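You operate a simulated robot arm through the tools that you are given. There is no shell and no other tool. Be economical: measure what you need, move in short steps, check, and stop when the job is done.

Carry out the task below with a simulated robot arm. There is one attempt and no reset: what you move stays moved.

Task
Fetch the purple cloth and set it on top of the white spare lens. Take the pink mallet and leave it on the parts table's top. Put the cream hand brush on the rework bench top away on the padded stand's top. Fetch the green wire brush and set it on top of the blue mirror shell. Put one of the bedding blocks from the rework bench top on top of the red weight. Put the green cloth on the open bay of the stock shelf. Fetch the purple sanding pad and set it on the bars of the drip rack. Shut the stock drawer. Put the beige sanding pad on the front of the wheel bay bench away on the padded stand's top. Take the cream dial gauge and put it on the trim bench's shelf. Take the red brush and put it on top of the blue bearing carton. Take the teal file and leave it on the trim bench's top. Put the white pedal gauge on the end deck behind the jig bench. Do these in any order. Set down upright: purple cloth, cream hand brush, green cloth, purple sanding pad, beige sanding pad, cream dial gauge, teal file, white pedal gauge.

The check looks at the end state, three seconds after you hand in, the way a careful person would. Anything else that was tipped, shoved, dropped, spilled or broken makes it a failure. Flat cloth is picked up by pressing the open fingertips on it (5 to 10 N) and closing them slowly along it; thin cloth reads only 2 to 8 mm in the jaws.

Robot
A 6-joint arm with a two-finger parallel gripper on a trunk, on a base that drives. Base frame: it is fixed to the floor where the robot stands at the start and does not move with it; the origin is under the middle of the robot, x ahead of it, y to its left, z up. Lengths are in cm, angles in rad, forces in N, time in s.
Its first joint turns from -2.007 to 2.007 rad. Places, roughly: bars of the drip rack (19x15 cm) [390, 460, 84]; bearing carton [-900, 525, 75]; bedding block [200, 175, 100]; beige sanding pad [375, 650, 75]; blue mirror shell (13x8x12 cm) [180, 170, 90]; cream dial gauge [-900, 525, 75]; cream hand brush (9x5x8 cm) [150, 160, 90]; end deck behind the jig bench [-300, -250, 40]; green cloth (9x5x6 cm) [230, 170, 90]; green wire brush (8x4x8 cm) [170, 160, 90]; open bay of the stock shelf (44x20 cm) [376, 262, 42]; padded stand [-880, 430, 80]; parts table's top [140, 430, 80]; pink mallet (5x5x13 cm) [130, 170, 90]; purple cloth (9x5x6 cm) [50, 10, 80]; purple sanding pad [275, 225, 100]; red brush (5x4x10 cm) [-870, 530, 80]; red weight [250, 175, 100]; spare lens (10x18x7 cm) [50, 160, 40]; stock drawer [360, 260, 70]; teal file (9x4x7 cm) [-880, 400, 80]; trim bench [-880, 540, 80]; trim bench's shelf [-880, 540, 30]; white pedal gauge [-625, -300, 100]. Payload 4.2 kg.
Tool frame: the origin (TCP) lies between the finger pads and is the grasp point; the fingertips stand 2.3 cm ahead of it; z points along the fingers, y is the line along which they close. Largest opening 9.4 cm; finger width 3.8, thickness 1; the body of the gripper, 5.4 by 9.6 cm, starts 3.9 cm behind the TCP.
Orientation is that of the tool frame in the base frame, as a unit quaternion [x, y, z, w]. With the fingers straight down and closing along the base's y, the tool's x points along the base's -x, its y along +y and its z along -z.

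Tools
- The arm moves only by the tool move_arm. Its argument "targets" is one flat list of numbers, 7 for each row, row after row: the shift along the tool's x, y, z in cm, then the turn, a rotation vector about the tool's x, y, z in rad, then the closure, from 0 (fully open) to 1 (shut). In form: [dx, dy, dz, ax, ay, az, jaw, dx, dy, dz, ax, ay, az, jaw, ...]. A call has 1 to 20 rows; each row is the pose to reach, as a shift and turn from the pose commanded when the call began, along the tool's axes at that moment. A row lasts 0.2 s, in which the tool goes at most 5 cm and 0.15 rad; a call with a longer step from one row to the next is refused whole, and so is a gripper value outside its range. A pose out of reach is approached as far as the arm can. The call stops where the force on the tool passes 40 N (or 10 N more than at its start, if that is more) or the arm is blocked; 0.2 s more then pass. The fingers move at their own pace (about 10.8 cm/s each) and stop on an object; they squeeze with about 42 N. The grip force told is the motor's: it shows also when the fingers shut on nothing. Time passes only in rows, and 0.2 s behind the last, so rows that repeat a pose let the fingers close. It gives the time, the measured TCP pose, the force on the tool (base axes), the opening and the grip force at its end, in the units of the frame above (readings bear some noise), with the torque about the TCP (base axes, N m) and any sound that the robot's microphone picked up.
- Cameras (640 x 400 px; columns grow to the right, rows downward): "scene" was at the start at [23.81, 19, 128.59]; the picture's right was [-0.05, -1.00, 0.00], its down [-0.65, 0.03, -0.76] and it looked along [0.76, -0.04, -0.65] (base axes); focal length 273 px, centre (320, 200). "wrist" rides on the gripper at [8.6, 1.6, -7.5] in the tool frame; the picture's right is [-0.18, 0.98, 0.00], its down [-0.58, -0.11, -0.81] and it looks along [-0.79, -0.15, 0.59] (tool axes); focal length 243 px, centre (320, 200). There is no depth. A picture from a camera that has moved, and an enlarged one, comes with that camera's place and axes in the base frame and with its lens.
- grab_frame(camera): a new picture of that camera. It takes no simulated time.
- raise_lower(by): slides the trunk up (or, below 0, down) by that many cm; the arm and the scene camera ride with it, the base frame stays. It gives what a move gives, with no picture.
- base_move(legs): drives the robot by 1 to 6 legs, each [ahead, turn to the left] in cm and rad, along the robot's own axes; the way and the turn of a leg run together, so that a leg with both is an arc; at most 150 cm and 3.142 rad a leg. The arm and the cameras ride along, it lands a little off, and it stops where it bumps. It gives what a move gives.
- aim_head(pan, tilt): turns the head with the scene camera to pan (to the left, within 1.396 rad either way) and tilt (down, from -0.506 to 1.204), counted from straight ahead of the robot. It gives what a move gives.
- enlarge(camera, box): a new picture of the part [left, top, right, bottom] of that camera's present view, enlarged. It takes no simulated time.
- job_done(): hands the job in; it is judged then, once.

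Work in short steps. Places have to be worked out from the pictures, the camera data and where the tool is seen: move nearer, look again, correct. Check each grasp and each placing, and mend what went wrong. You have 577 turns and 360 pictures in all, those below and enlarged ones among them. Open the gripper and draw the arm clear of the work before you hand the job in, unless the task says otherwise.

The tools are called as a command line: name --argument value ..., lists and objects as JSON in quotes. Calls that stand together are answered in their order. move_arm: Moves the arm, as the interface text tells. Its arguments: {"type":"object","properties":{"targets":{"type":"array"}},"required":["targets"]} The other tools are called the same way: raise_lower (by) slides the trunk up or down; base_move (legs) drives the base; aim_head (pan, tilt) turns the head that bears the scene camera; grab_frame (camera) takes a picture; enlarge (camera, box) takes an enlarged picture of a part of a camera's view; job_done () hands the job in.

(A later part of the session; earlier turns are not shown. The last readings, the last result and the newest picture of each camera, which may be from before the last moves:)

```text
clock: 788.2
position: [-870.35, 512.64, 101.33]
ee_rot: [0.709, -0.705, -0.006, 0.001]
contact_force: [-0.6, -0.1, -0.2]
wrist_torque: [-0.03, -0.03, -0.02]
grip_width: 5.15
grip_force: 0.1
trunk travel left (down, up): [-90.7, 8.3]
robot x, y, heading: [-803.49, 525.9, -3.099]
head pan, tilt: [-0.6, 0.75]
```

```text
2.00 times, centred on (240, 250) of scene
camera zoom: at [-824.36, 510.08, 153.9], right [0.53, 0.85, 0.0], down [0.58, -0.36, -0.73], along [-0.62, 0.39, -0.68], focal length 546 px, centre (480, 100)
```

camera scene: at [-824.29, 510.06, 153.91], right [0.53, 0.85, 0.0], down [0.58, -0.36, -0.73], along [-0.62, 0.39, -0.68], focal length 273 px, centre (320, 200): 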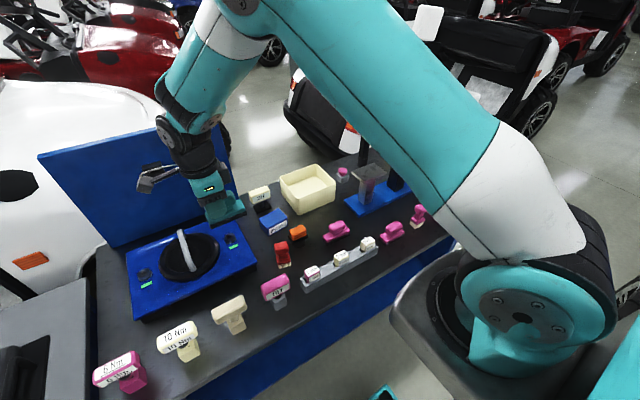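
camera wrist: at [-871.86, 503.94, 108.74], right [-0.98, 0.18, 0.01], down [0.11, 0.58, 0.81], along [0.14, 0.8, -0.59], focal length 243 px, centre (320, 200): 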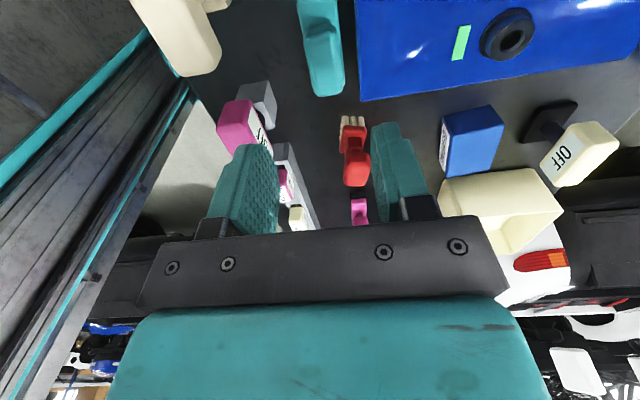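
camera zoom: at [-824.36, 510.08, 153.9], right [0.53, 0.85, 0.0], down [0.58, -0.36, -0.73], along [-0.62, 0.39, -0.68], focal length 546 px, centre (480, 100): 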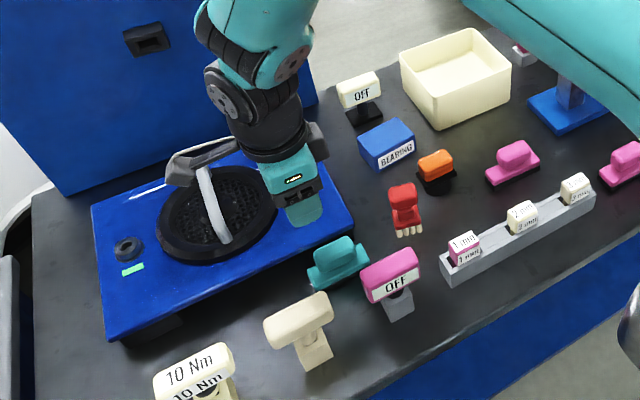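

File placed upright. Next the red brush at ≈(-872.2,526.3), top ≈90. Move above.

move_arm --targets '[-4.6, 0.6, 0, 0, 0, 0, 0.2, -9.2, 1.2, 0, 0, 0, 0, 0, -13.7, 1.85, 1, 0, 0, 0, 0, -13.7, 1.85, 4, 0, 0, 0, 0]'

grab_frame --camera "wrist"

enlarge --camera "scene" --box '[180, 150, 380, 310]'

```text
clock: 789.2
position: [-872.57, 526.52, 97.56]
ee_rot: [0.71, -0.704, -0.005, 0.001]
contact_force: [-0.6, -0.1, -0.5]
wrist_torque: [-0.03, -0.04, 0.0]
grip_width: 9.41
grip_force: 0.0
trunk travel left (down, up): [-90.7, 8.3]
robot x, y, heading: [-803.37, 525.74, -3.093]
head pan, tilt: [-0.6, 0.75]
```

```text
140 pictures are left
camera wrist: at [-873.99, 517.78, 104.98], right [-0.98, 0.18, 0.01], down [0.11, 0.58, 0.81], along [0.14, 0.8, -0.59], focal length 243 px, centre (320, 200)
```

wrist: 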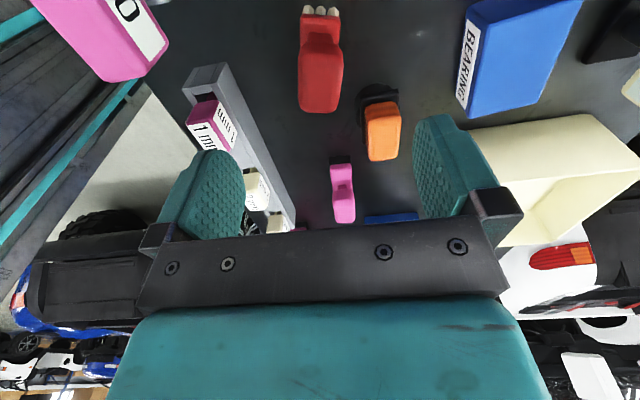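

```text
2.50 times, centred on (280, 230) of scene
camera zoom: at [-824.28, 510.1, 153.92], right [0.53, 0.85, 0.0], down [0.58, -0.36, -0.73], along [-0.62, 0.39, -0.68], focal length 683 px, centre (420, 125)
```

zoom: 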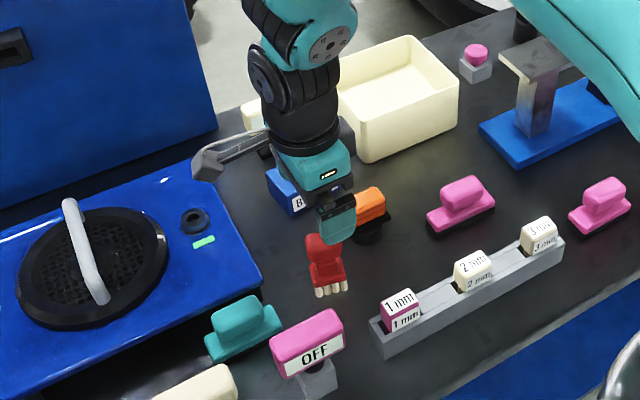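

Aligned; descend to z≈86.5 (y +0.5) and close.

move_arm --targets '[-0.5, 0, 4, 0, 0, 0, 0, -0.5, 0, 8, 0, 0, 0, 0, -0.5, 0, 11, 0, 0, 0, 0, -0.5, 0, 11, 0, 0, 0, 0.6, -0.5, 0, 11, 0, 0, 0, 1, -0.5, 0, 11, 0, 0, 0, 1]'

grab_frame --camera "wrist"

```text
clock: 790.6
position: [-872.56, 527.06, 86.52]
ee_rot: [0.71, -0.705, -0.006, 0.0]
contact_force: [-0.6, -0.3, 0.4]
wrist_torque: [0.0, 0.01, 0.0]
grip_width: 2.93
grip_force: 41.3
trunk travel left (down, up): [-90.7, 8.3]
robot x, y, heading: [-802.76, 526.09, -3.096]
head pan, tilt: [-0.6, 0.75]
```

```text
138 pictures are left
camera wrist: at [-873.99, 518.36, 93.83], right [-0.98, 0.18, 0.01], down [0.11, 0.58, 0.81], along [0.14, 0.8, -0.59], focal length 243 px, centre (320, 200)
```

wrist: 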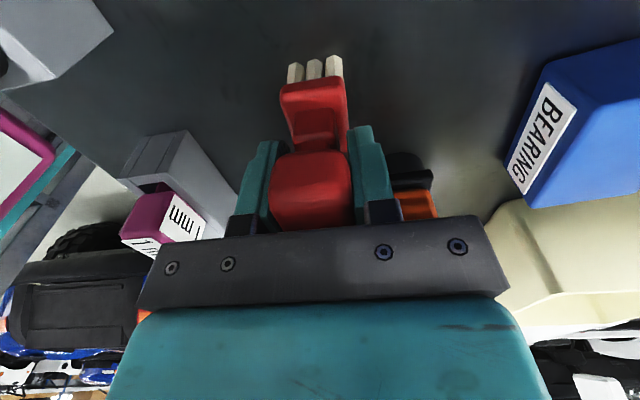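

Gripped. Lift 11 and move over the carton (≈-886.5,529.5).

move_arm --targets '[0, 0, -4, 0, 0, 0, 1, 0, 0, -8, 0, 0, 0, 1, 0, 0, -11, 0, 0, 0, 1, -0.8, 4.6, -11, 0, 0, 0, 1, -1.6, 9.2, -11, 0, 0, 0, 1, -2.5, 14, -11, 0, 0, 0, 1]'

grab_frame --camera "wrist"

enlarge --camera "scene" --box '[180, 150, 380, 310]'

```text
clock: 792.0
position: [-886.35, 529.48, 97.56]
ee_rot: [0.71, -0.704, -0.004, 0.0]
contact_force: [0.5, 0.3, 0.3]
wrist_torque: [-0.03, 0.03, -0.01]
grip_width: 2.93
grip_force: 42.3
trunk travel left (down, up): [-90.7, 8.3]
robot x, y, heading: [-803.33, 525.87, -3.098]
head pan, tilt: [-0.6, 0.75]
```

```text
137 pictures are left
camera wrist: at [-887.77, 520.78, 104.97], right [-0.98, 0.18, 0.01], down [0.11, 0.58, 0.81], along [0.14, 0.8, -0.59], focal length 243 px, centre (320, 200)
```

wrist: 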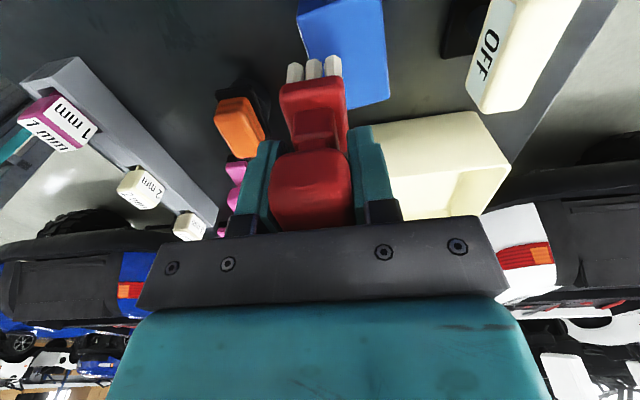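

```text
2.50 times, centred on (280, 230) of scene
camera zoom: at [-824.26, 510.08, 153.92], right [0.53, 0.85, 0.0], down [0.58, -0.36, -0.73], along [-0.62, 0.39, -0.68], focal length 683 px, centre (420, 125)
```

zoom: 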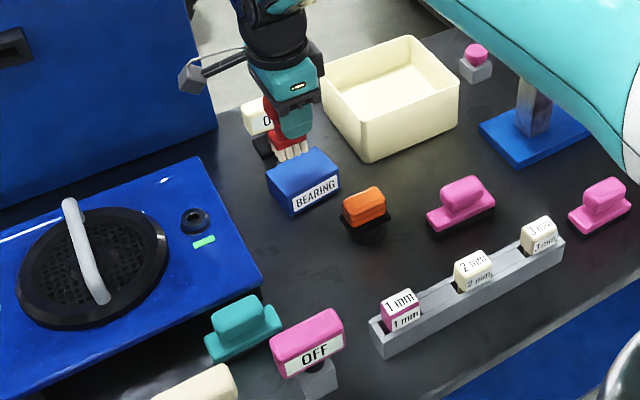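

Carton top ≈z 84, center ≈(-888,529.4). Shift -1.6 in x and lower to contact.

move_arm --targets '[0, 1.6, 1, 0, 0, 0, 1, 0, 1.6, 3.5, 0, 0, 0, 1, 0, 1.6, 5.5, 0, 0, 0, 1, 0, 1.6, 6.2, 0, 0, 0, 1, 0, 1.6, 6.8, 0, 0, 0, 1, 0, 1.6, 7.4, 0, 0, 0, 1, 0, 1.6, 8, 0, 0, 0, 1, 0, 1.6, 8.6, 0, 0, 0, 1]'

grab_frame --camera "wrist"

enlarge --camera "scene" --box '[180, 150, 380, 310]'

```text
clock: 793.5
position: [-888.52, 529.4, 90.87]
ee_rot: [0.709, -0.705, -0.01, 0.005]
contact_force: [-0.4, 0.2, 13.9]
wrist_torque: [-0.1, -0.16, 0.0]
grip_width: 2.93
grip_force: 42.0
trunk travel left (down, up): [-90.7, 8.3]
robot x, y, heading: [-803.3, 525.75, -3.092]
head pan, tilt: [-0.6, 0.75]
stopped in row 7: the force on the tool passed its limit (the readings are from after the stop); the commanded pose is now the measured one
```

```text
135 pictures are left
camera wrist: at [-889.89, 520.68, 98.28], right [-0.98, 0.18, 0.02], down [0.12, 0.58, 0.81], along [0.13, 0.8, -0.59], focal length 243 px, centre (320, 200)
```

wrist: 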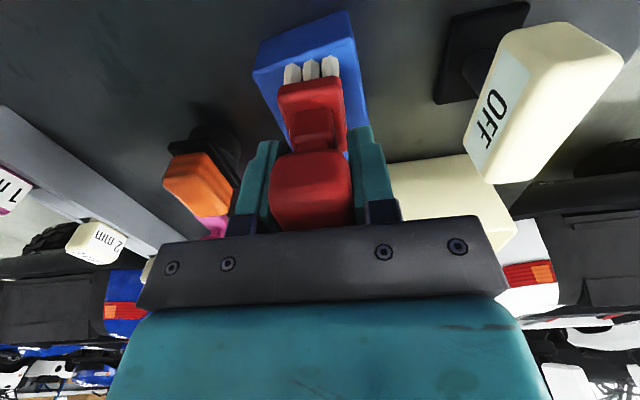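

```text
2.50 times, centred on (280, 230) of scene
camera zoom: at [-824.21, 510.1, 153.93], right [0.53, 0.85, 0.0], down [0.58, -0.36, -0.73], along [-0.62, 0.39, -0.68], focal length 683 px, centre (420, 125)
```

zoom: 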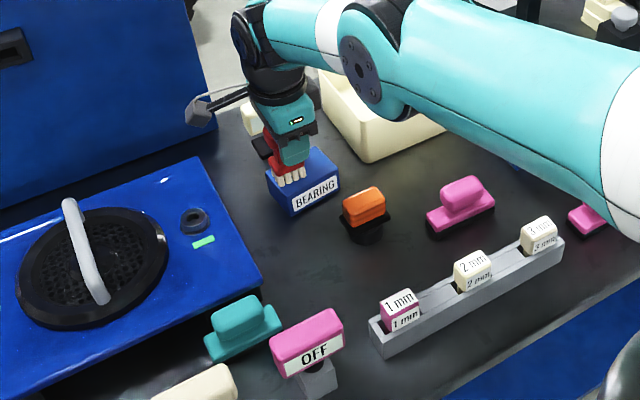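

Contact at carton top. By the wrist view the brush should go ~1 cm toward -y and 0.5 toward +x to be centered: lift, shift, re-touch.

move_arm --targets '[0, 0, -1, 0, 0, 0, 1, 1, -0.5, -1, 0, 0, 0, 1, 1, -0.5, -0.4, 0, 0, 0, 1, 1, -0.5, 0.0, 0, 0, 0, 1, 1, -0.5, 0.3, 0, 0, 0, 1]'

enlarge --camera "wrist" --box '[180, 0, 480, 200]'

```text
clock: 794.7
position: [-887.91, 528.45, 90.88]
ee_rot: [0.709, -0.705, -0.009, 0.004]
contact_force: [10.1, 2.7, 36.0]
wrist_torque: [0.06, -0.92, -0.02]
grip_width: 2.94
grip_force: 42.5
trunk travel left (down, up): [-90.7, 8.3]
robot x, y, heading: [-802.72, 526.12, -3.095]
head pan, tilt: [-0.6, 0.75]
```

```text
2.00 times, centred on (330, 100) of wrist
camera zoom: at [-889.33, 519.68, 98.26], right [-0.98, 0.18, 0.02], down [0.12, 0.58, 0.81], along [0.13, 0.8, -0.59], focal length 485 px, centre (300, 400)
```

zoom: 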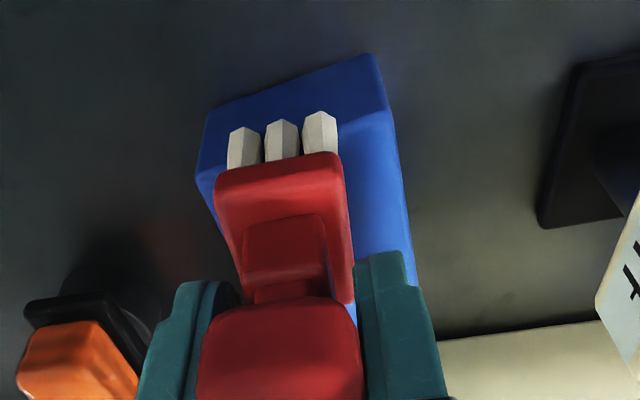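

The zoom shows the bristles overhang the carton's near (-y) edge; my shift was the wrong way. Lift, move +3 in y, re-touch.

move_arm --targets '[0, 0, -1.5, 0, 0, 0, 1, -1.5, 0.2, -1.5, 0, 0, 0, 1, -3, 0.4, -1.5, 0, 0, 0, 1]'

enlarge --camera "wrist" --box '[180, 0, 480, 200]'

enlarge --camera "scene" --box '[220, 170, 340, 260]'

```text
clock: 795.5
position: [-888.22, 531.31, 91.72]
ee_rot: [0.709, -0.705, -0.008, 0.002]
contact_force: [-0.1, -0.3, -0.1]
wrist_torque: [0.04, 0.0, -0.03]
grip_width: 2.93
grip_force: 41.3
trunk travel left (down, up): [-90.7, 8.3]
robot x, y, heading: [-802.94, 526.07, -3.101]
head pan, tilt: [-0.6, 0.75]
```

```text
2.00 times, centred on (330, 100) of wrist
camera zoom: at [-889.64, 522.64, 99.17], right [-0.98, 0.18, 0.01], down [0.12, 0.58, 0.81], along [0.13, 0.8, -0.59], focal length 485 px, centre (300, 400)
```

zoom: 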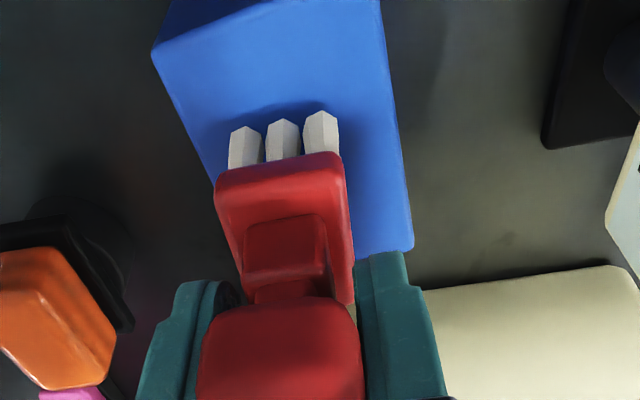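

```text
4.44 times, centred on (280, 215) of scene
camera zoom: at [-824.31, 510.07, 153.9], right [0.53, 0.85, 0.0], down [0.58, -0.36, -0.73], along [-0.62, 0.39, -0.68], focal length 1214 px, centre (498, 133)
```

zoom: 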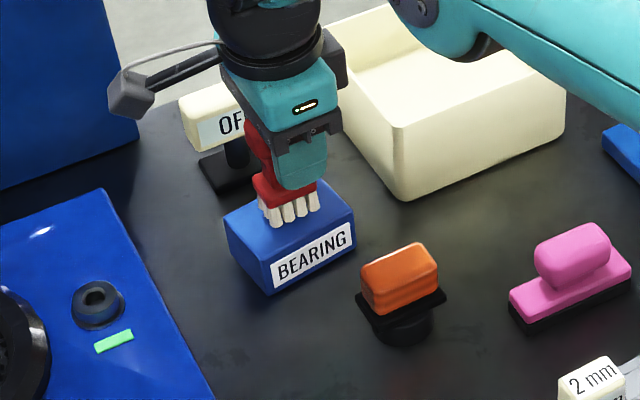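

Now nearly centered; shift back -0.8 in y, lower and release.

move_arm --targets '[0.8, -0.1, 0, 0, 0, 0, 1, 0.8, -0.1, 0.5, 0, 0, 0, 1, 0.8, -0.1, 0.9, 0, 0, 0, 1, 0.8, -0.1, 1.2, 0, 0, 0, 1]'

enlarge --camera "wrist" --box '[180, 0, 480, 200]'

```text
clock: 796.5
position: [-888.24, 530.55, 90.88]
ee_rot: [0.71, -0.704, -0.008, 0.003]
contact_force: [5.8, 0.2, 14.8]
wrist_torque: [-0.17, -0.63, 0.05]
grip_width: 2.92
grip_force: 42.2
trunk travel left (down, up): [-90.7, 8.3]
robot x, y, heading: [-803.25, 526.02, -3.096]
head pan, tilt: [-0.6, 0.75]
```

```text
2.00 times, centred on (330, 100) of wrist
camera zoom: at [-889.61, 521.85, 98.27], right [-0.98, 0.18, 0.02], down [0.12, 0.58, 0.81], along [0.13, 0.8, -0.59], focal length 485 px, centre (300, 400)
```

zoom: 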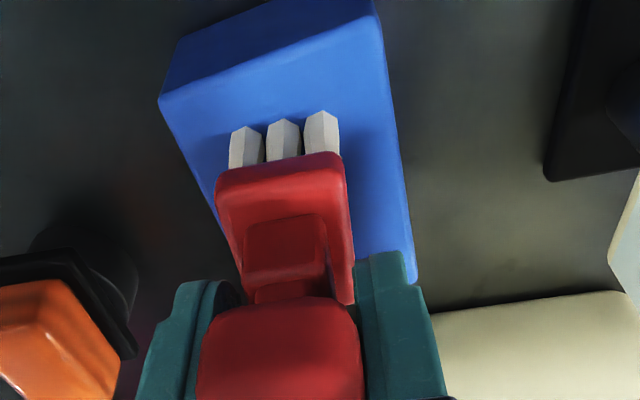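

Good. Release and rise.

move_arm --targets '[0, 0, -0.1, 0, 0, 0, 0.7, 0, 0, -0.1, 0, 0, 0, 0.5, 0, 0, -0.1, 0, 0, 0, 0.45, 0, 0, -0.1, 0, 0, 0, 0.45, 0, 0, -4, 0, 0, 0, 0.45, 0, 0, -8, 0, 0, 0, 0.45, 0, 0, -12, 0, 0, 0, 0.3]'

enlarge --camera "scene" --box '[200, 150, 380, 280]'

grab_frame --camera "wrist"

```text
clock: 798.1
position: [-887.93, 530.47, 102.67]
ee_rot: [0.709, -0.705, -0.007, 0.002]
contact_force: [-0.8, 0.4, -0.7]
wrist_torque: [-0.02, -0.04, -0.01]
grip_width: 6.57
grip_force: 0.1
trunk travel left (down, up): [-90.7, 8.3]
robot x, y, heading: [-803.19, 526.17, -3.099]
head pan, tilt: [-0.6, 0.75]
```

```text
3.08 times, centred on (290, 215) of scene
camera zoom: at [-824.35, 510.1, 153.9], right [0.53, 0.85, 0.0], down [0.58, -0.36, -0.73], along [-0.62, 0.39, -0.68], focal length 841 px, centre (412, 154)
```

zoom: 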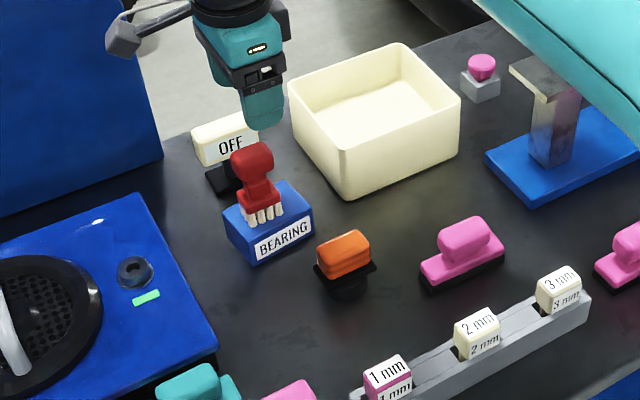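

```text
128 pictures are left
camera wrist: at [-889.36, 521.68, 110.06], right [-0.98, 0.18, 0.01], down [0.12, 0.58, 0.81], along [0.14, 0.8, -0.59], focal length 243 px, centre (320, 200)
```

wrist: 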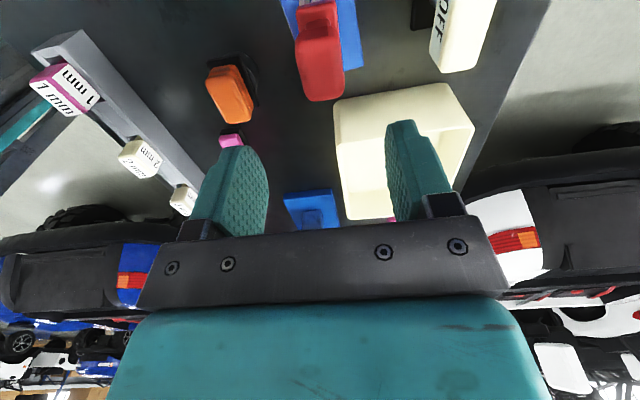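

Red brush done. Next the cream dial gauge (≈-898,530). Pull the arm 15 back toward me, then drive 15 nearer.

move_arm --targets '[0, -4, -1, 0, 0, 0, 0.3, 0, -8, -2, 0, 0, 0, 0.2, 0, -12, -3, 0, 0, 0, 0.2, 0, -16, -3, 0, 0, 0, 0.2]'

base_move --legs '[[14, 0]]'

aim_head --pan -0.5 --tilt 0.75

enlarge --camera "scene" --box '[180, 80, 420, 280]'

grab_frame --camera "wrist"

```text
clock: 799.1
position: [-872.09, 530.54, 105.35]
ee_rot: [0.709, -0.705, -0.008, 0.003]
contact_force: [0.1, 0.2, 0.1]
wrist_torque: [-0.01, 0.0, 0.04]
grip_width: 7.54
grip_force: 0.0
trunk travel left (down, up): [-90.7, 8.3]
robot x, y, heading: [-803.64, 525.77, -3.093]
head pan, tilt: [-0.6, 0.75]
```

```text
clock: 800.4
position: [-886.0, 529.89, 105.23]
ee_rot: [0.709, -0.705, -0.008, 0.003]
contact_force: [0.8, -0.1, 0.6]
wrist_torque: [-0.02, 0.02, 0.01]
grip_width: 7.53
grip_force: 0.0
trunk travel left (down, up): [-90.7, 8.3]
robot x, y, heading: [-817.27, 525.65, -3.096]
head pan, tilt: [-0.6, 0.75]
```

```text
clock: 801.1
position: [-885.89, 530.0, 105.32]
ee_rot: [0.709, -0.706, -0.009, 0.002]
contact_force: [0.4, 0.1, -0.4]
wrist_torque: [0.0, 0.02, 0.05]
grip_width: 7.5
grip_force: 0.1
trunk travel left (down, up): [-90.7, 8.3]
robot x, y, heading: [-817.13, 525.2, -3.1]
head pan, tilt: [-0.499, 0.75]
```

```text
2.00 times, centred on (300, 180) of scene
camera zoom: at [-838.75, 508.76, 153.91], right [0.44, 0.9, 0.0], down [0.61, -0.3, -0.73], along [-0.66, 0.32, -0.68], focal length 546 px, centre (360, 240)
```

zoom: 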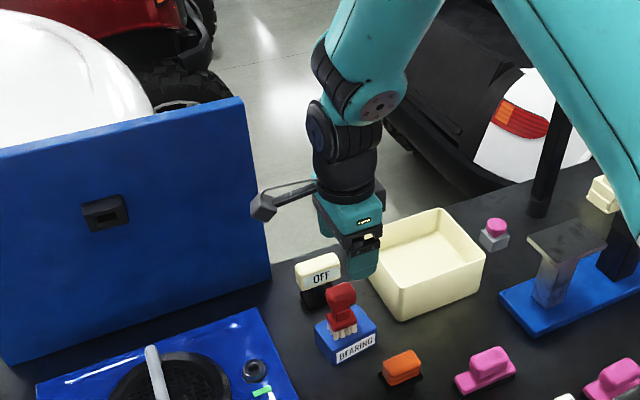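

```text
126 pictures are left
camera wrist: at [-887.44, 521.29, 112.7], right [-0.98, 0.18, 0.02], down [0.12, 0.58, 0.81], along [0.14, 0.8, -0.59], focal length 243 px, centre (320, 200)
```

wrist: 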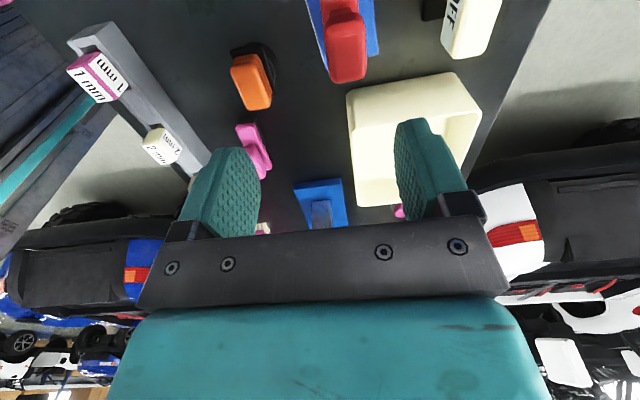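

Gauge head ≈(-898,530.1), top z≈91, long axis ≈y. Move above it with slight yaw, jaws partly open.

move_arm --targets '[0, 4, 0, 0, 0, 0.06, 0.35, 0, 8, 0, 0, 0, 0.12, 0.35, 0, 12, 0, 0, 0, 0.17, 0.35, 0, 12, 4, 0, 0, 0.17, 0.35, 0, 12, 7, 0, 0, 0.17, 0.35]'

grab_frame --camera "wrist"

enlarge --camera "scene" --box '[220, 120, 400, 270]'

```text
clock: 802.3
position: [-898.11, 530.2, 98.42]
ee_rot: [-0.647, 0.763, 0.008, -0.004]
contact_force: [0.7, 0.0, 0.3]
wrist_torque: [-0.02, 0.01, 0.01]
grip_width: 6.13
grip_force: 0.0
trunk travel left (down, up): [-90.7, 8.3]
robot x, y, heading: [-817.19, 525.39, -3.098]
head pan, tilt: [-0.499, 0.75]
```

```text
125 pictures are left
camera wrist: at [-900.92, 521.87, 105.89], right [-0.94, 0.34, 0.02], down [0.21, 0.55, 0.81], along [0.27, 0.76, -0.59], focal length 243 px, centre (320, 200)
```

wrist: 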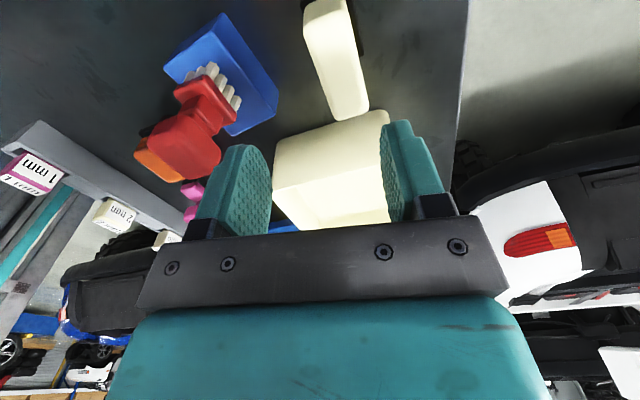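

```text
2.67 times, centred on (310, 195) of scene
camera zoom: at [-838.72, 508.75, 153.92], right [0.44, 0.9, 0.0], down [0.61, -0.3, -0.73], along [-0.66, 0.32, -0.68], focal length 728 px, centre (347, 213)
```

zoom: 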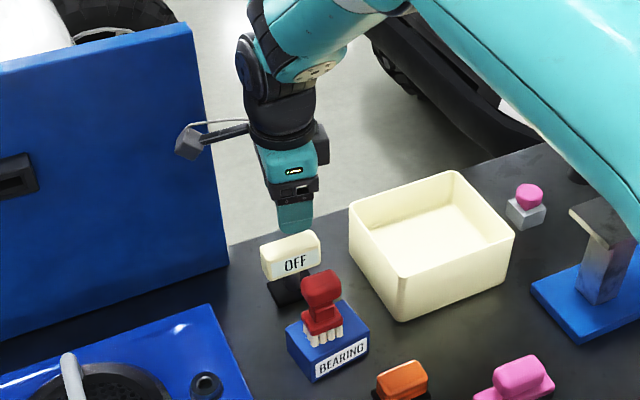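

Refined head center ≈(-899.6,529.6), top z≈89. Correct, yaw -0.1, descend to z≈87.3 and close.

move_arm --targets '[0.8, 1.3, 1, 0, 0, -0.1, 0.3, 0.8, 1.3, 5, 0, 0, -0.1, 0.3, 0.8, 1.3, 9, 0, 0, -0.1, 0.3, 0.8, 1.3, 11, 0, 0, -0.1, 0.3]'

grab_frame --camera "wrist"

```text
clock: 803.3
position: [-899.73, 529.63, 87.28]
ee_rot: [-0.684, 0.73, 0.007, -0.003]
contact_force: [-0.6, -0.8, -0.3]
wrist_torque: [-0.01, 0.01, -0.02]
grip_width: 6.6
grip_force: 0.1
trunk travel left (down, up): [-90.7, 8.3]
robot x, y, heading: [-816.76, 525.25, -3.099]
head pan, tilt: [-0.499, 0.75]
```

```text
123 pictures are left
camera wrist: at [-901.74, 521.03, 94.74], right [-0.97, 0.25, 0.02], down [0.16, 0.57, 0.81], along [0.19, 0.79, -0.59], focal length 243 px, centre (320, 200)
```

wrist: 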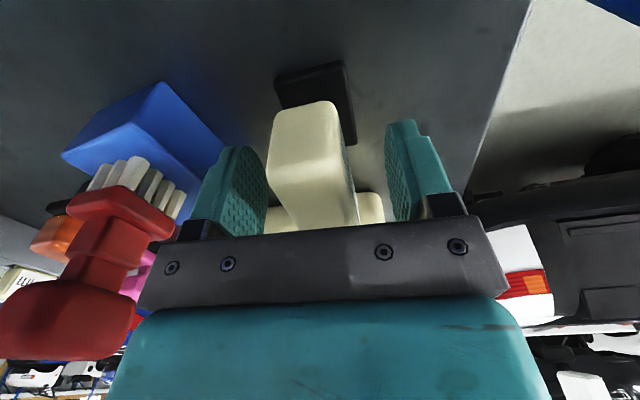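

Head is between the fingers. Close and lift.

move_arm --targets '[0, 0, 0, 0, 0, 0, 0.6, 0, 0, 0, 0, 0, 0, 1, 0, 0, 0, 0, 0, 0, 1, 0, 0, 0, 0, 0, 0, 1]'

move_arm --targets '[0, 0, -4.5, 0, 0, 0, 1, 0, 0, -9, 0, 0, 0, 1, 0, 0, -13.5, 0, 0, 0, 1, 0, 0, -17, 0, 0, 0, 1]'

grab_frame --camera "wrist"

```text
clock: 804.3
position: [-899.75, 529.64, 87.39]
ee_rot: [-0.684, 0.729, 0.007, -0.003]
contact_force: [0.7, -0.2, 0.9]
wrist_torque: [0.04, -0.22, -0.04]
grip_width: 2.98
grip_force: 41.9
trunk travel left (down, up): [-90.7, 8.3]
robot x, y, heading: [-816.83, 525.02, -3.098]
head pan, tilt: [-0.499, 0.75]
```

```text
clock: 805.3
position: [-899.43, 529.14, 104.31]
ee_rot: [-0.684, 0.73, 0.006, -0.001]
contact_force: [0.4, 0.6, -4.0]
wrist_torque: [-0.03, -0.04, 0.01]
grip_width: 2.98
grip_force: 41.9
trunk travel left (down, up): [-90.7, 8.3]
robot x, y, heading: [-816.95, 525.57, -3.093]
head pan, tilt: [-0.499, 0.75]
```

```text
122 pictures are left
camera wrist: at [-901.48, 520.69, 111.8], right [-0.97, 0.25, 0.01], down [0.16, 0.57, 0.81], along [0.19, 0.79, -0.59], focal length 243 px, centre (320, 200)
```

wrist: 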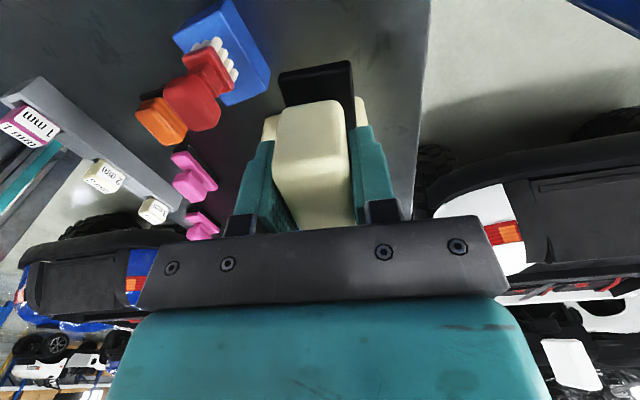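

Held. Raise a bit more and pull it out over the front, then back up.

move_arm --targets '[0, 0, -4, 0, 0, 0, 1, 0, -4.5, -4, 0, 0, 0, 1, 0, -9, -4, 0, 0, 0, 1, 0, -13.5, -4, 0, 0, 0, 1, 0, -18, -4, 0, 0, 0, 1, 0, -22.5, -4, 0, 0, 0, 1, 0, -27, -4, 0, 0, 0, 1, 0, -30, -4, 0, 0, 0, 1]'

base_move --legs '[[-24, 0]]'

aim_head --pan 0.0 --tilt 0.7

grab_frame --camera "scene"

```text
clock: 807.1
position: [-869.39, 527.29, 107.94]
ee_rot: [-0.684, 0.729, 0.007, -0.003]
contact_force: [-0.2, 0.4, -3.0]
wrist_torque: [-0.04, -0.02, 0.03]
grip_width: 2.98
grip_force: 42.1
trunk travel left (down, up): [-90.7, 8.3]
robot x, y, heading: [-817.19, 525.31, -3.092]
head pan, tilt: [-0.499, 0.75]
```

```text
clock: 808.9
position: [-844.85, 528.3, 107.93]
ee_rot: [-0.684, 0.729, 0.006, -0.003]
contact_force: [-0.7, -0.1, -2.4]
wrist_torque: [-0.02, -0.04, 0.0]
grip_width: 3.03
grip_force: 41.9
trunk travel left (down, up): [-90.7, 8.3]
robot x, y, heading: [-792.2, 526.42, -3.101]
head pan, tilt: [-0.499, 0.75]
```

```text
clock: 809.8
position: [-844.94, 528.3, 107.85]
ee_rot: [-0.685, 0.729, 0.007, -0.002]
contact_force: [-0.7, -0.2, -3.4]
wrist_torque: [-0.01, -0.03, -0.01]
grip_width: 3.0
grip_force: 42.7
trunk travel left (down, up): [-90.7, 8.3]
robot x, y, heading: [-792.41, 526.3, -3.097]
head pan, tilt: [0.0, 0.7]
```

```text
121 pictures are left
camera scene: at [-815.13, 505.82, 154.33], right [-0.05, 1.0, 0.0], down [0.64, 0.03, -0.76], along [-0.76, -0.03, -0.64], focal length 273 px, centre (320, 200)
```

scene: 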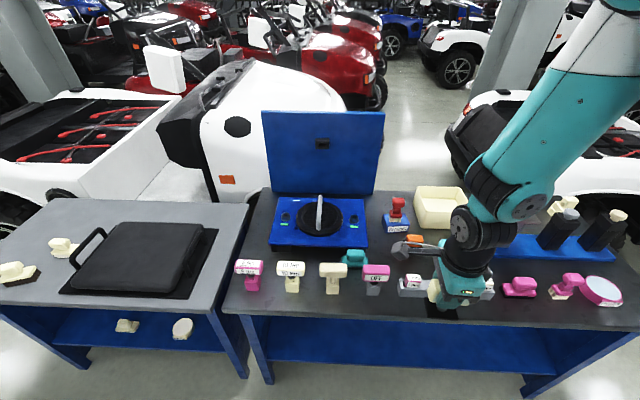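

The trim bench's lower shelf is empty (front edge x≈-857, z≈30). Back up 10 and lower the trunk.

base_move --legs '[[-10, 0]]'

raise_lower --by -40

raise_lower --by -25

aim_head --pan 0.0 --tilt 0.45

grab_frame --camera "scene"

```text
clock: 810.9
position: [-835.02, 528.86, 107.95]
ee_rot: [-0.684, 0.73, 0.006, -0.003]
contact_force: [-0.3, 0.9, -3.3]
wrist_torque: [-0.04, 0.0, 0.01]
grip_width: 2.97
grip_force: 43.0
trunk travel left (down, up): [-90.7, 8.3]
robot x, y, heading: [-782.28, 527.12, -3.1]
head pan, tilt: [0.0, 0.7]
```

```text
clock: 814.8
position: [-834.9, 528.93, 68.0]
ee_rot: [-0.684, 0.73, 0.006, -0.003]
contact_force: [0.9, -0.1, -2.3]
wrist_torque: [-0.02, 0.02, 0.03]
grip_width: 2.96
grip_force: 42.2
trunk travel left (down, up): [-50.7, 48.3]
robot x, y, heading: [-782.27, 526.78, -3.096]
head pan, tilt: [0.0, 0.7]
```

```text
clock: 817.4
position: [-835.0, 528.87, 43.0]
ee_rot: [-0.684, 0.729, 0.007, -0.003]
contact_force: [0.2, -0.2, -3.8]
wrist_torque: [-0.02, 0.02, 0.01]
grip_width: 2.99
grip_force: 42.1
trunk travel left (down, up): [-25.7, 73.3]
robot x, y, heading: [-782.94, 526.93, -3.098]
head pan, tilt: [0.0, 0.7]
```

```text
clock: 818.1
position: [-834.93, 528.85, 43.02]
ee_rot: [-0.684, 0.729, 0.007, -0.003]
contact_force: [-0.7, 0.4, -3.4]
wrist_torque: [-0.05, -0.01, 0.02]
grip_width: 2.97
grip_force: 42.1
trunk travel left (down, up): [-25.7, 73.3]
robot x, y, heading: [-782.62, 526.74, -3.105]
head pan, tilt: [0.0, 0.45]
```

```text
120 pictures are left
camera scene: at [-805.94, 506.26, 91.55], right [-0.04, 1.0, 0.0], down [0.44, 0.02, -0.9], along [-0.9, -0.04, -0.44], focal length 273 px, centre (320, 200)
```

scene: 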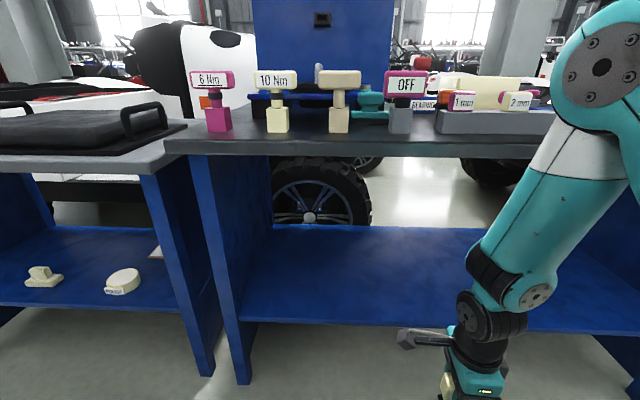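

Shelf z≈31.5. Lower the trunk fully and raise the arm, so the forearm enters below the top.

raise_lower --by -25.5

move_arm --targets '[0, 0, -4.5, 0, 0, 0, 1, 0, 0, -9, 0, 0, 0, 1, 0, 0, -13.5, 0, 0, 0, 1, 0, 0, -18, 0, 0, 0, 1, 0, 0, -22.5, 0, 0, 0, 1, 0, 0, -25.5, 0, 0, 0, 1]'

aim_head --pan -0.2 --tilt 0.25

grab_frame --camera "scene"

```text
clock: 820.7
position: [-834.86, 528.86, 17.52]
ee_rot: [-0.684, 0.729, 0.007, -0.003]
contact_force: [-0.2, 0.2, -2.9]
wrist_torque: [-0.04, 0.0, 0.01]
grip_width: 2.94
grip_force: 41.7
trunk travel left (down, up): [-0.2, 98.8]
robot x, y, heading: [-782.77, 527.02, -3.094]
head pan, tilt: [0.0, 0.45]
```

```text
clock: 822.1
position: [-834.32, 528.76, 42.97]
ee_rot: [-0.684, 0.729, 0.008, -0.001]
contact_force: [-0.5, 0.1, -3.1]
wrist_torque: [-0.03, -0.03, 0.02]
grip_width: 3.0
grip_force: 42.0
trunk travel left (down, up): [-0.2, 98.8]
robot x, y, heading: [-782.71, 526.91, -3.099]
head pan, tilt: [0.0, 0.45]
```

```text
clock: 822.9
position: [-834.33, 528.8, 42.94]
ee_rot: [-0.684, 0.729, 0.008, -0.003]
contact_force: [-0.1, 0.2, -3.0]
wrist_torque: [-0.05, 0.01, -0.02]
grip_width: 2.97
grip_force: 42.2
trunk travel left (down, up): [-0.2, 98.8]
robot x, y, heading: [-782.53, 526.65, -3.104]
head pan, tilt: [-0.201, 0.25]
```

```text
119 pictures are left
camera scene: at [-805.98, 508.12, 67.91], right [0.16, 0.99, 0.0], down [0.24, -0.04, -0.97], along [-0.96, 0.15, -0.25], focal length 273 px, centre (320, 200)
```

scene: 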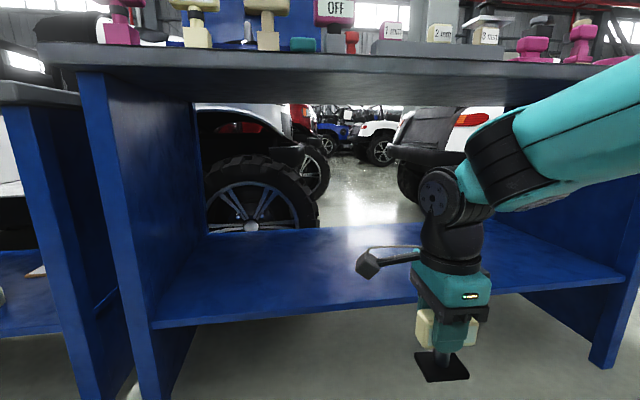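

Drive 12 forward, then extend 20 into the shelf.

base_move --legs '[[12, 0]]'

move_arm --targets '[0, 4.5, 0, 0, 0, 0, 1, 0, 9, 0, 0, 0, 0, 1, 0, 13.5, 0, 0, 0, 0, 1, 0, 18, 0, 0, 0, 0, 1, 0, 21, 0, 0, 0, 0, 1]'

grab_frame --camera "scene"

grab_frame --camera "wrist"

```text
clock: 824.1
position: [-846.43, 528.14, 42.94]
ee_rot: [-0.685, 0.729, 0.007, -0.003]
contact_force: [0.1, -0.2, -2.4]
wrist_torque: [0.0, 0.02, 0.04]
grip_width: 3.0
grip_force: 41.2
trunk travel left (down, up): [-0.2, 98.8]
robot x, y, heading: [-794.76, 526.15, -3.098]
head pan, tilt: [-0.201, 0.25]
```

```text
clock: 825.3
position: [-867.51, 529.4, 43.13]
ee_rot: [-0.685, 0.729, 0.006, -0.003]
contact_force: [-0.1, 0.4, -3.3]
wrist_torque: [-0.04, -0.02, 0.02]
grip_width: 2.97
grip_force: 42.0
trunk travel left (down, up): [-0.2, 98.8]
robot x, y, heading: [-794.74, 526.33, -3.096]
head pan, tilt: [-0.201, 0.25]
```

```text
118 pictures are left
camera scene: at [-818.04, 507.57, 67.92], right [0.16, 0.99, 0.0], down [0.24, -0.04, -0.97], along [-0.96, 0.15, -0.25], focal length 273 px, centre (320, 200)
```

scene: 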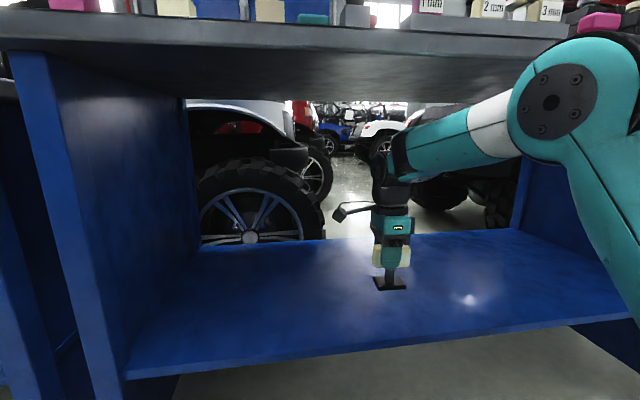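

```text
117 pictures are left
camera wrist: at [-869.49, 520.82, 50.58], right [-0.97, 0.25, 0.02], down [0.16, 0.57, 0.81], along [0.19, 0.79, -0.59], focal length 243 px, centre (320, 200)
```

wrist: 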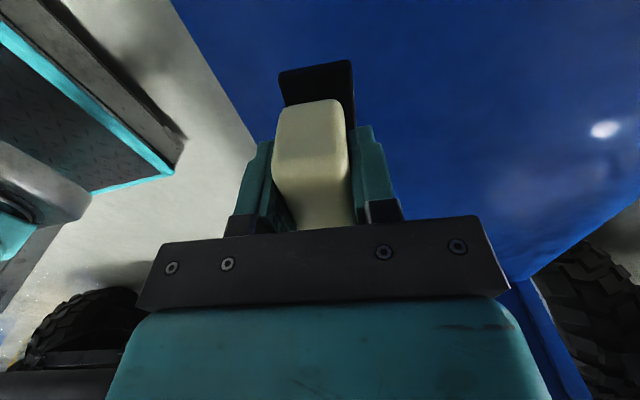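

Over the shelf. Lower until contact.

move_arm --targets '[0, 1, 2, 0, 0, 0, 1, 0, 1, 3, 0, 0, 0, 1, 0, 1, 3.8, 0, 0, 0, 1, 0, 1, 4.5, 0, 0, 0, 1, 0, 1, 5.2, 0, 0, 0, 1, 0, 1, 5.9, 0, 0, 0, 1]'

```text
clock: 826.7
position: [-868.42, 529.66, 37.49]
ee_rot: [-0.685, 0.729, 0.008, -0.003]
contact_force: [1.7, -0.8, 1.6]
wrist_torque: [0.05, -0.2, -0.09]
grip_width: 3.0
grip_force: 42.0
trunk travel left (down, up): [-0.2, 98.8]
robot x, y, heading: [-795.07, 526.29, -3.097]
head pan, tilt: [-0.201, 0.25]
```

Just touching. A bit lower for firm contact, then release.

move_arm --targets '[0, 0, 0.4, 0, 0, 0, 1, 0, 0, 0.8, 0, 0, 0, 1, 0, 0, 1.2, 0, 0, 0, 1]'

move_arm --targets '[0, 0, -0.2, 0, 0, 0, 0.7, 0, 0, -0.2, 0, 0, 0, 0.4, 0, 0, -0.2, 0, 0, 0, 0.3, 0, 0, -0.2, 0, 0, 0, 0.3]'

grab_frame --camera "wrist"

```text
clock: 827.5
position: [-868.5, 529.68, 36.15]
ee_rot: [-0.684, 0.729, 0.008, -0.004]
contact_force: [3.4, -2.7, 33.0]
wrist_torque: [-0.06, -0.97, -0.05]
grip_width: 2.93
grip_force: 41.9
trunk travel left (down, up): [-0.2, 98.8]
robot x, y, heading: [-794.61, 526.04, -3.098]
head pan, tilt: [-0.201, 0.25]
```

```text
clock: 828.5
position: [-868.49, 529.59, 36.14]
ee_rot: [-0.684, 0.729, 0.007, -0.003]
contact_force: [-0.8, -0.1, -1.0]
wrist_torque: [-0.03, 0.01, -0.04]
grip_width: 6.6
grip_force: 0.1
trunk travel left (down, up): [-0.2, 98.8]
robot x, y, heading: [-794.73, 526.22, -3.096]
head pan, tilt: [-0.201, 0.25]
```

```text
116 pictures are left
camera wrist: at [-870.55, 521.05, 43.69], right [-0.97, 0.25, 0.01], down [0.16, 0.57, 0.81], along [0.19, 0.79, -0.59], focal length 243 px, centre (320, 200)
```

wrist: 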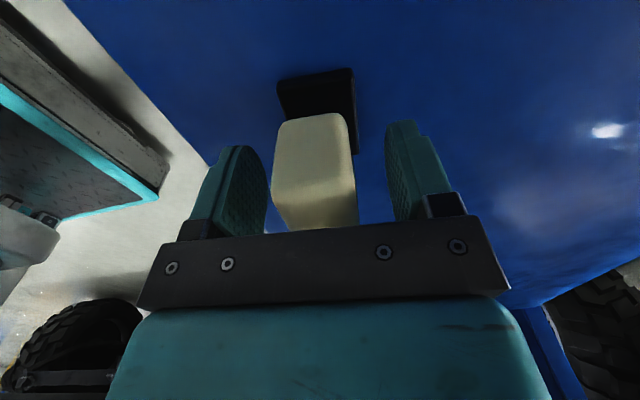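

Upright on the shelf. Rise 8 and withdraw.

move_arm --targets '[0, 0, -4, 0, 0, 0, 0.2, 0, 0, -8, 0, 0, 0, 0.2, 0, -4.5, -8, 0, 0, 0, 0.2, 0, -9, -8, 0, 0, 0, 0.2, 0, -13.5, -8, 0, 0, 0, 0.2, 0, -18, -8, 0, 0, 0, 0.2, 0, -22, -8, 0, 0, 0, 0.2, 0, -26, -8, 0, 0, 0, 0.2]'

enlarge --camera "scene" --box '[100, 60, 600, 390]'

```text
clock: 830.3
position: [-842.38, 527.96, 43.76]
ee_rot: [-0.684, 0.729, 0.007, -0.003]
contact_force: [-0.4, -0.3, 0.1]
wrist_torque: [0.0, -0.03, 0.01]
grip_width: 7.53
grip_force: 0.0
trunk travel left (down, up): [-0.2, 98.8]
robot x, y, heading: [-794.45, 526.73, -3.099]
head pan, tilt: [-0.201, 0.25]
```

```text
1.21 times, centred on (350, 225) of scene
camera zoom: at [-818.05, 507.57, 67.92], right [0.16, 0.99, 0.0], down [0.24, -0.04, -0.97], along [-0.96, 0.15, -0.25], focal length 331 px, centre (284, 170)
```

zoom: 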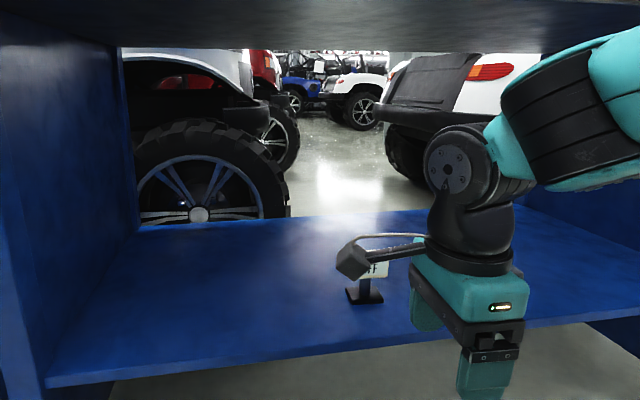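

Dial gauge done. Back out, raise the trunk, and restore the arm.

base_move --legs '[[-15, 0]]'

raise_lower --by 40

raise_lower --by 25

move_arm --targets '[0, -1, 0, 0, 0, -0.14, 0, -1.5, -2, 0, 0, 0, -0.28, 0, -3, -3, 0, 0, 0, -0.42, 0, -4.5, -3, 0, 0, 0, -0.56, 0, -6, -3, 0, 0, 0, -0.7, 0, -7.5, -3, 0, 0, 0, -0.84, 0, -9, -3, 0, 0, 0, -0.98, 0, -11, -3, 0, 0, 0, -1.12, 0, -13, -3, 0, 0, 0, -1.26, 0, -15, -3, 0, 0, 0, -1.4, 0, -17, -3, 0, 0, 0, -1.5, 0]'

```text
clock: 831.7
position: [-827.52, 528.55, 43.81]
ee_rot: [-0.685, 0.728, 0.006, -0.003]
contact_force: [-0.8, -0.5, 0.4]
wrist_torque: [-0.01, -0.03, 0.05]
grip_width: 7.52
grip_force: 0.0
trunk travel left (down, up): [-0.2, 98.8]
robot x, y, heading: [-779.84, 527.05, -3.094]
head pan, tilt: [-0.201, 0.25]
```

```text
clock: 835.5
position: [-827.65, 528.5, 83.75]
ee_rot: [-0.686, 0.728, 0.006, -0.003]
contact_force: [1.4, 1.0, 0.4]
wrist_torque: [-0.01, 0.0, -0.01]
grip_width: 7.49
grip_force: 0.2
trunk travel left (down, up): [-40.2, 58.8]
robot x, y, heading: [-779.65, 527.24, -3.095]
head pan, tilt: [-0.201, 0.25]
```

```text
clock: 838.1
position: [-827.54, 528.49, 108.85]
ee_rot: [-0.685, 0.728, 0.007, -0.003]
contact_force: [-0.7, 0.5, -0.9]
wrist_torque: [-0.03, 0.0, 0.02]
grip_width: 7.53
grip_force: 0.1
trunk travel left (down, up): [-65.2, 33.8]
robot x, y, heading: [-779.5, 526.76, -3.093]
head pan, tilt: [-0.201, 0.25]
```

```text
clock: 840.5
position: [-823.41, 545.3, 108.94]
ee_rot: [0.998, -0.066, -0.008, -0.003]
contact_force: [0.1, -0.3, 0.2]
wrist_torque: [0.03, -0.03, 0.02]
grip_width: 9.38
grip_force: 0.1
out of reach, approached as far as the arm can: row 6, 7
trunk travel left (down, up): [-65.2, 33.8]
robot x, y, heading: [-779.53, 526.84, -3.097]
head pan, tilt: [-0.201, 0.25]
```

Exit between the ATVs, then head south along x≈-553.

base_move --legs '[[0, -2.88], [120, 0], [117, 0], [0, -1.875]]'

aim_head --pan 0.0 --tilt 0.3

grab_frame --camera "scene"

```text
clock: 863.3
position: [-576.28, 553.31, 108.91]
ee_rot: [0.771, 0.637, -0.007, 0.002]
contact_force: [-0.5, -0.5, -0.5]
wrist_torque: [-0.02, 0.0, -0.01]
grip_width: 9.42
grip_force: 0.2
trunk travel left (down, up): [-65.2, 33.8]
robot x, y, heading: [-555.68, 595.94, -1.584]
head pan, tilt: [-0.201, 0.25]
```

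```text
clock: 864.1
position: [-576.27, 553.36, 108.95]
ee_rot: [0.771, 0.636, -0.007, 0.003]
contact_force: [0.9, -0.9, 0.3]
wrist_torque: [0.02, 0.03, 0.01]
grip_width: 9.4
grip_force: 0.1
trunk travel left (down, up): [-65.2, 33.8]
robot x, y, heading: [-555.45, 595.46, -1.58]
head pan, tilt: [0.0, 0.3]
```

```text
114 pictures are left
camera scene: at [-536.25, 571.13, 132.45], right [-1.0, 0.01, 0.0], down [0.0, 0.3, -0.96], along [-0.01, -0.96, -0.3], focal length 273 px, centre (320, 200)
```

scene: 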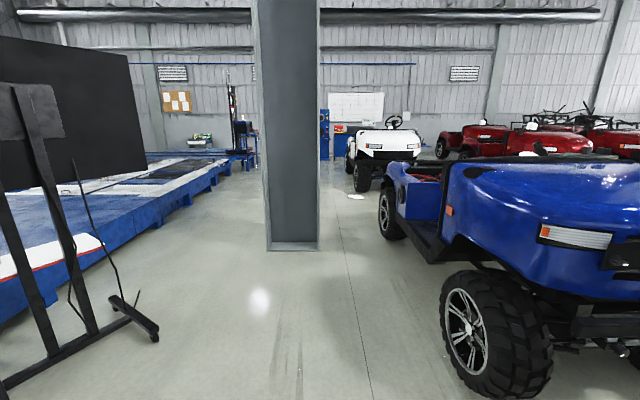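

A pillar (x -536…-482, y≈319) and a screen stand narrow the way; pass diagonally between them.

base_move --legs '[[0, 0.245], [110, 0], [107, 0], [0, 0.81], [104, 0], [0, -1.05]]'

grab_frame --camera "scene"

```text
clock: 885.6
position: [-438.28, 284.41, 109.01]
ee_rot: [0.779, 0.627, -0.008, 0.003]
contact_force: [-0.4, -0.5, 0.0]
wrist_torque: [0.03, -0.03, 0.0]
grip_width: 9.38
grip_force: 0.0
trunk travel left (down, up): [-65.2, 33.8]
robot x, y, heading: [-416.63, 326.51, -1.606]
head pan, tilt: [0.0, 0.3]
```

```text
113 pictures are left
camera scene: at [-397.87, 301.2, 132.45], right [-1.0, 0.03, 0.0], down [0.01, 0.3, -0.96], along [-0.03, -0.95, -0.3], focal length 273 px, centre (320, 200)
```

scene: 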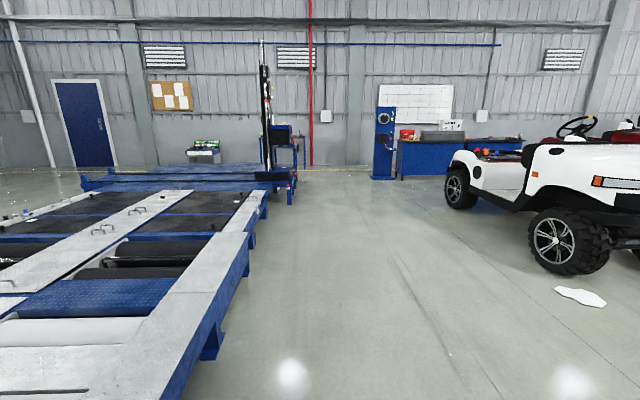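

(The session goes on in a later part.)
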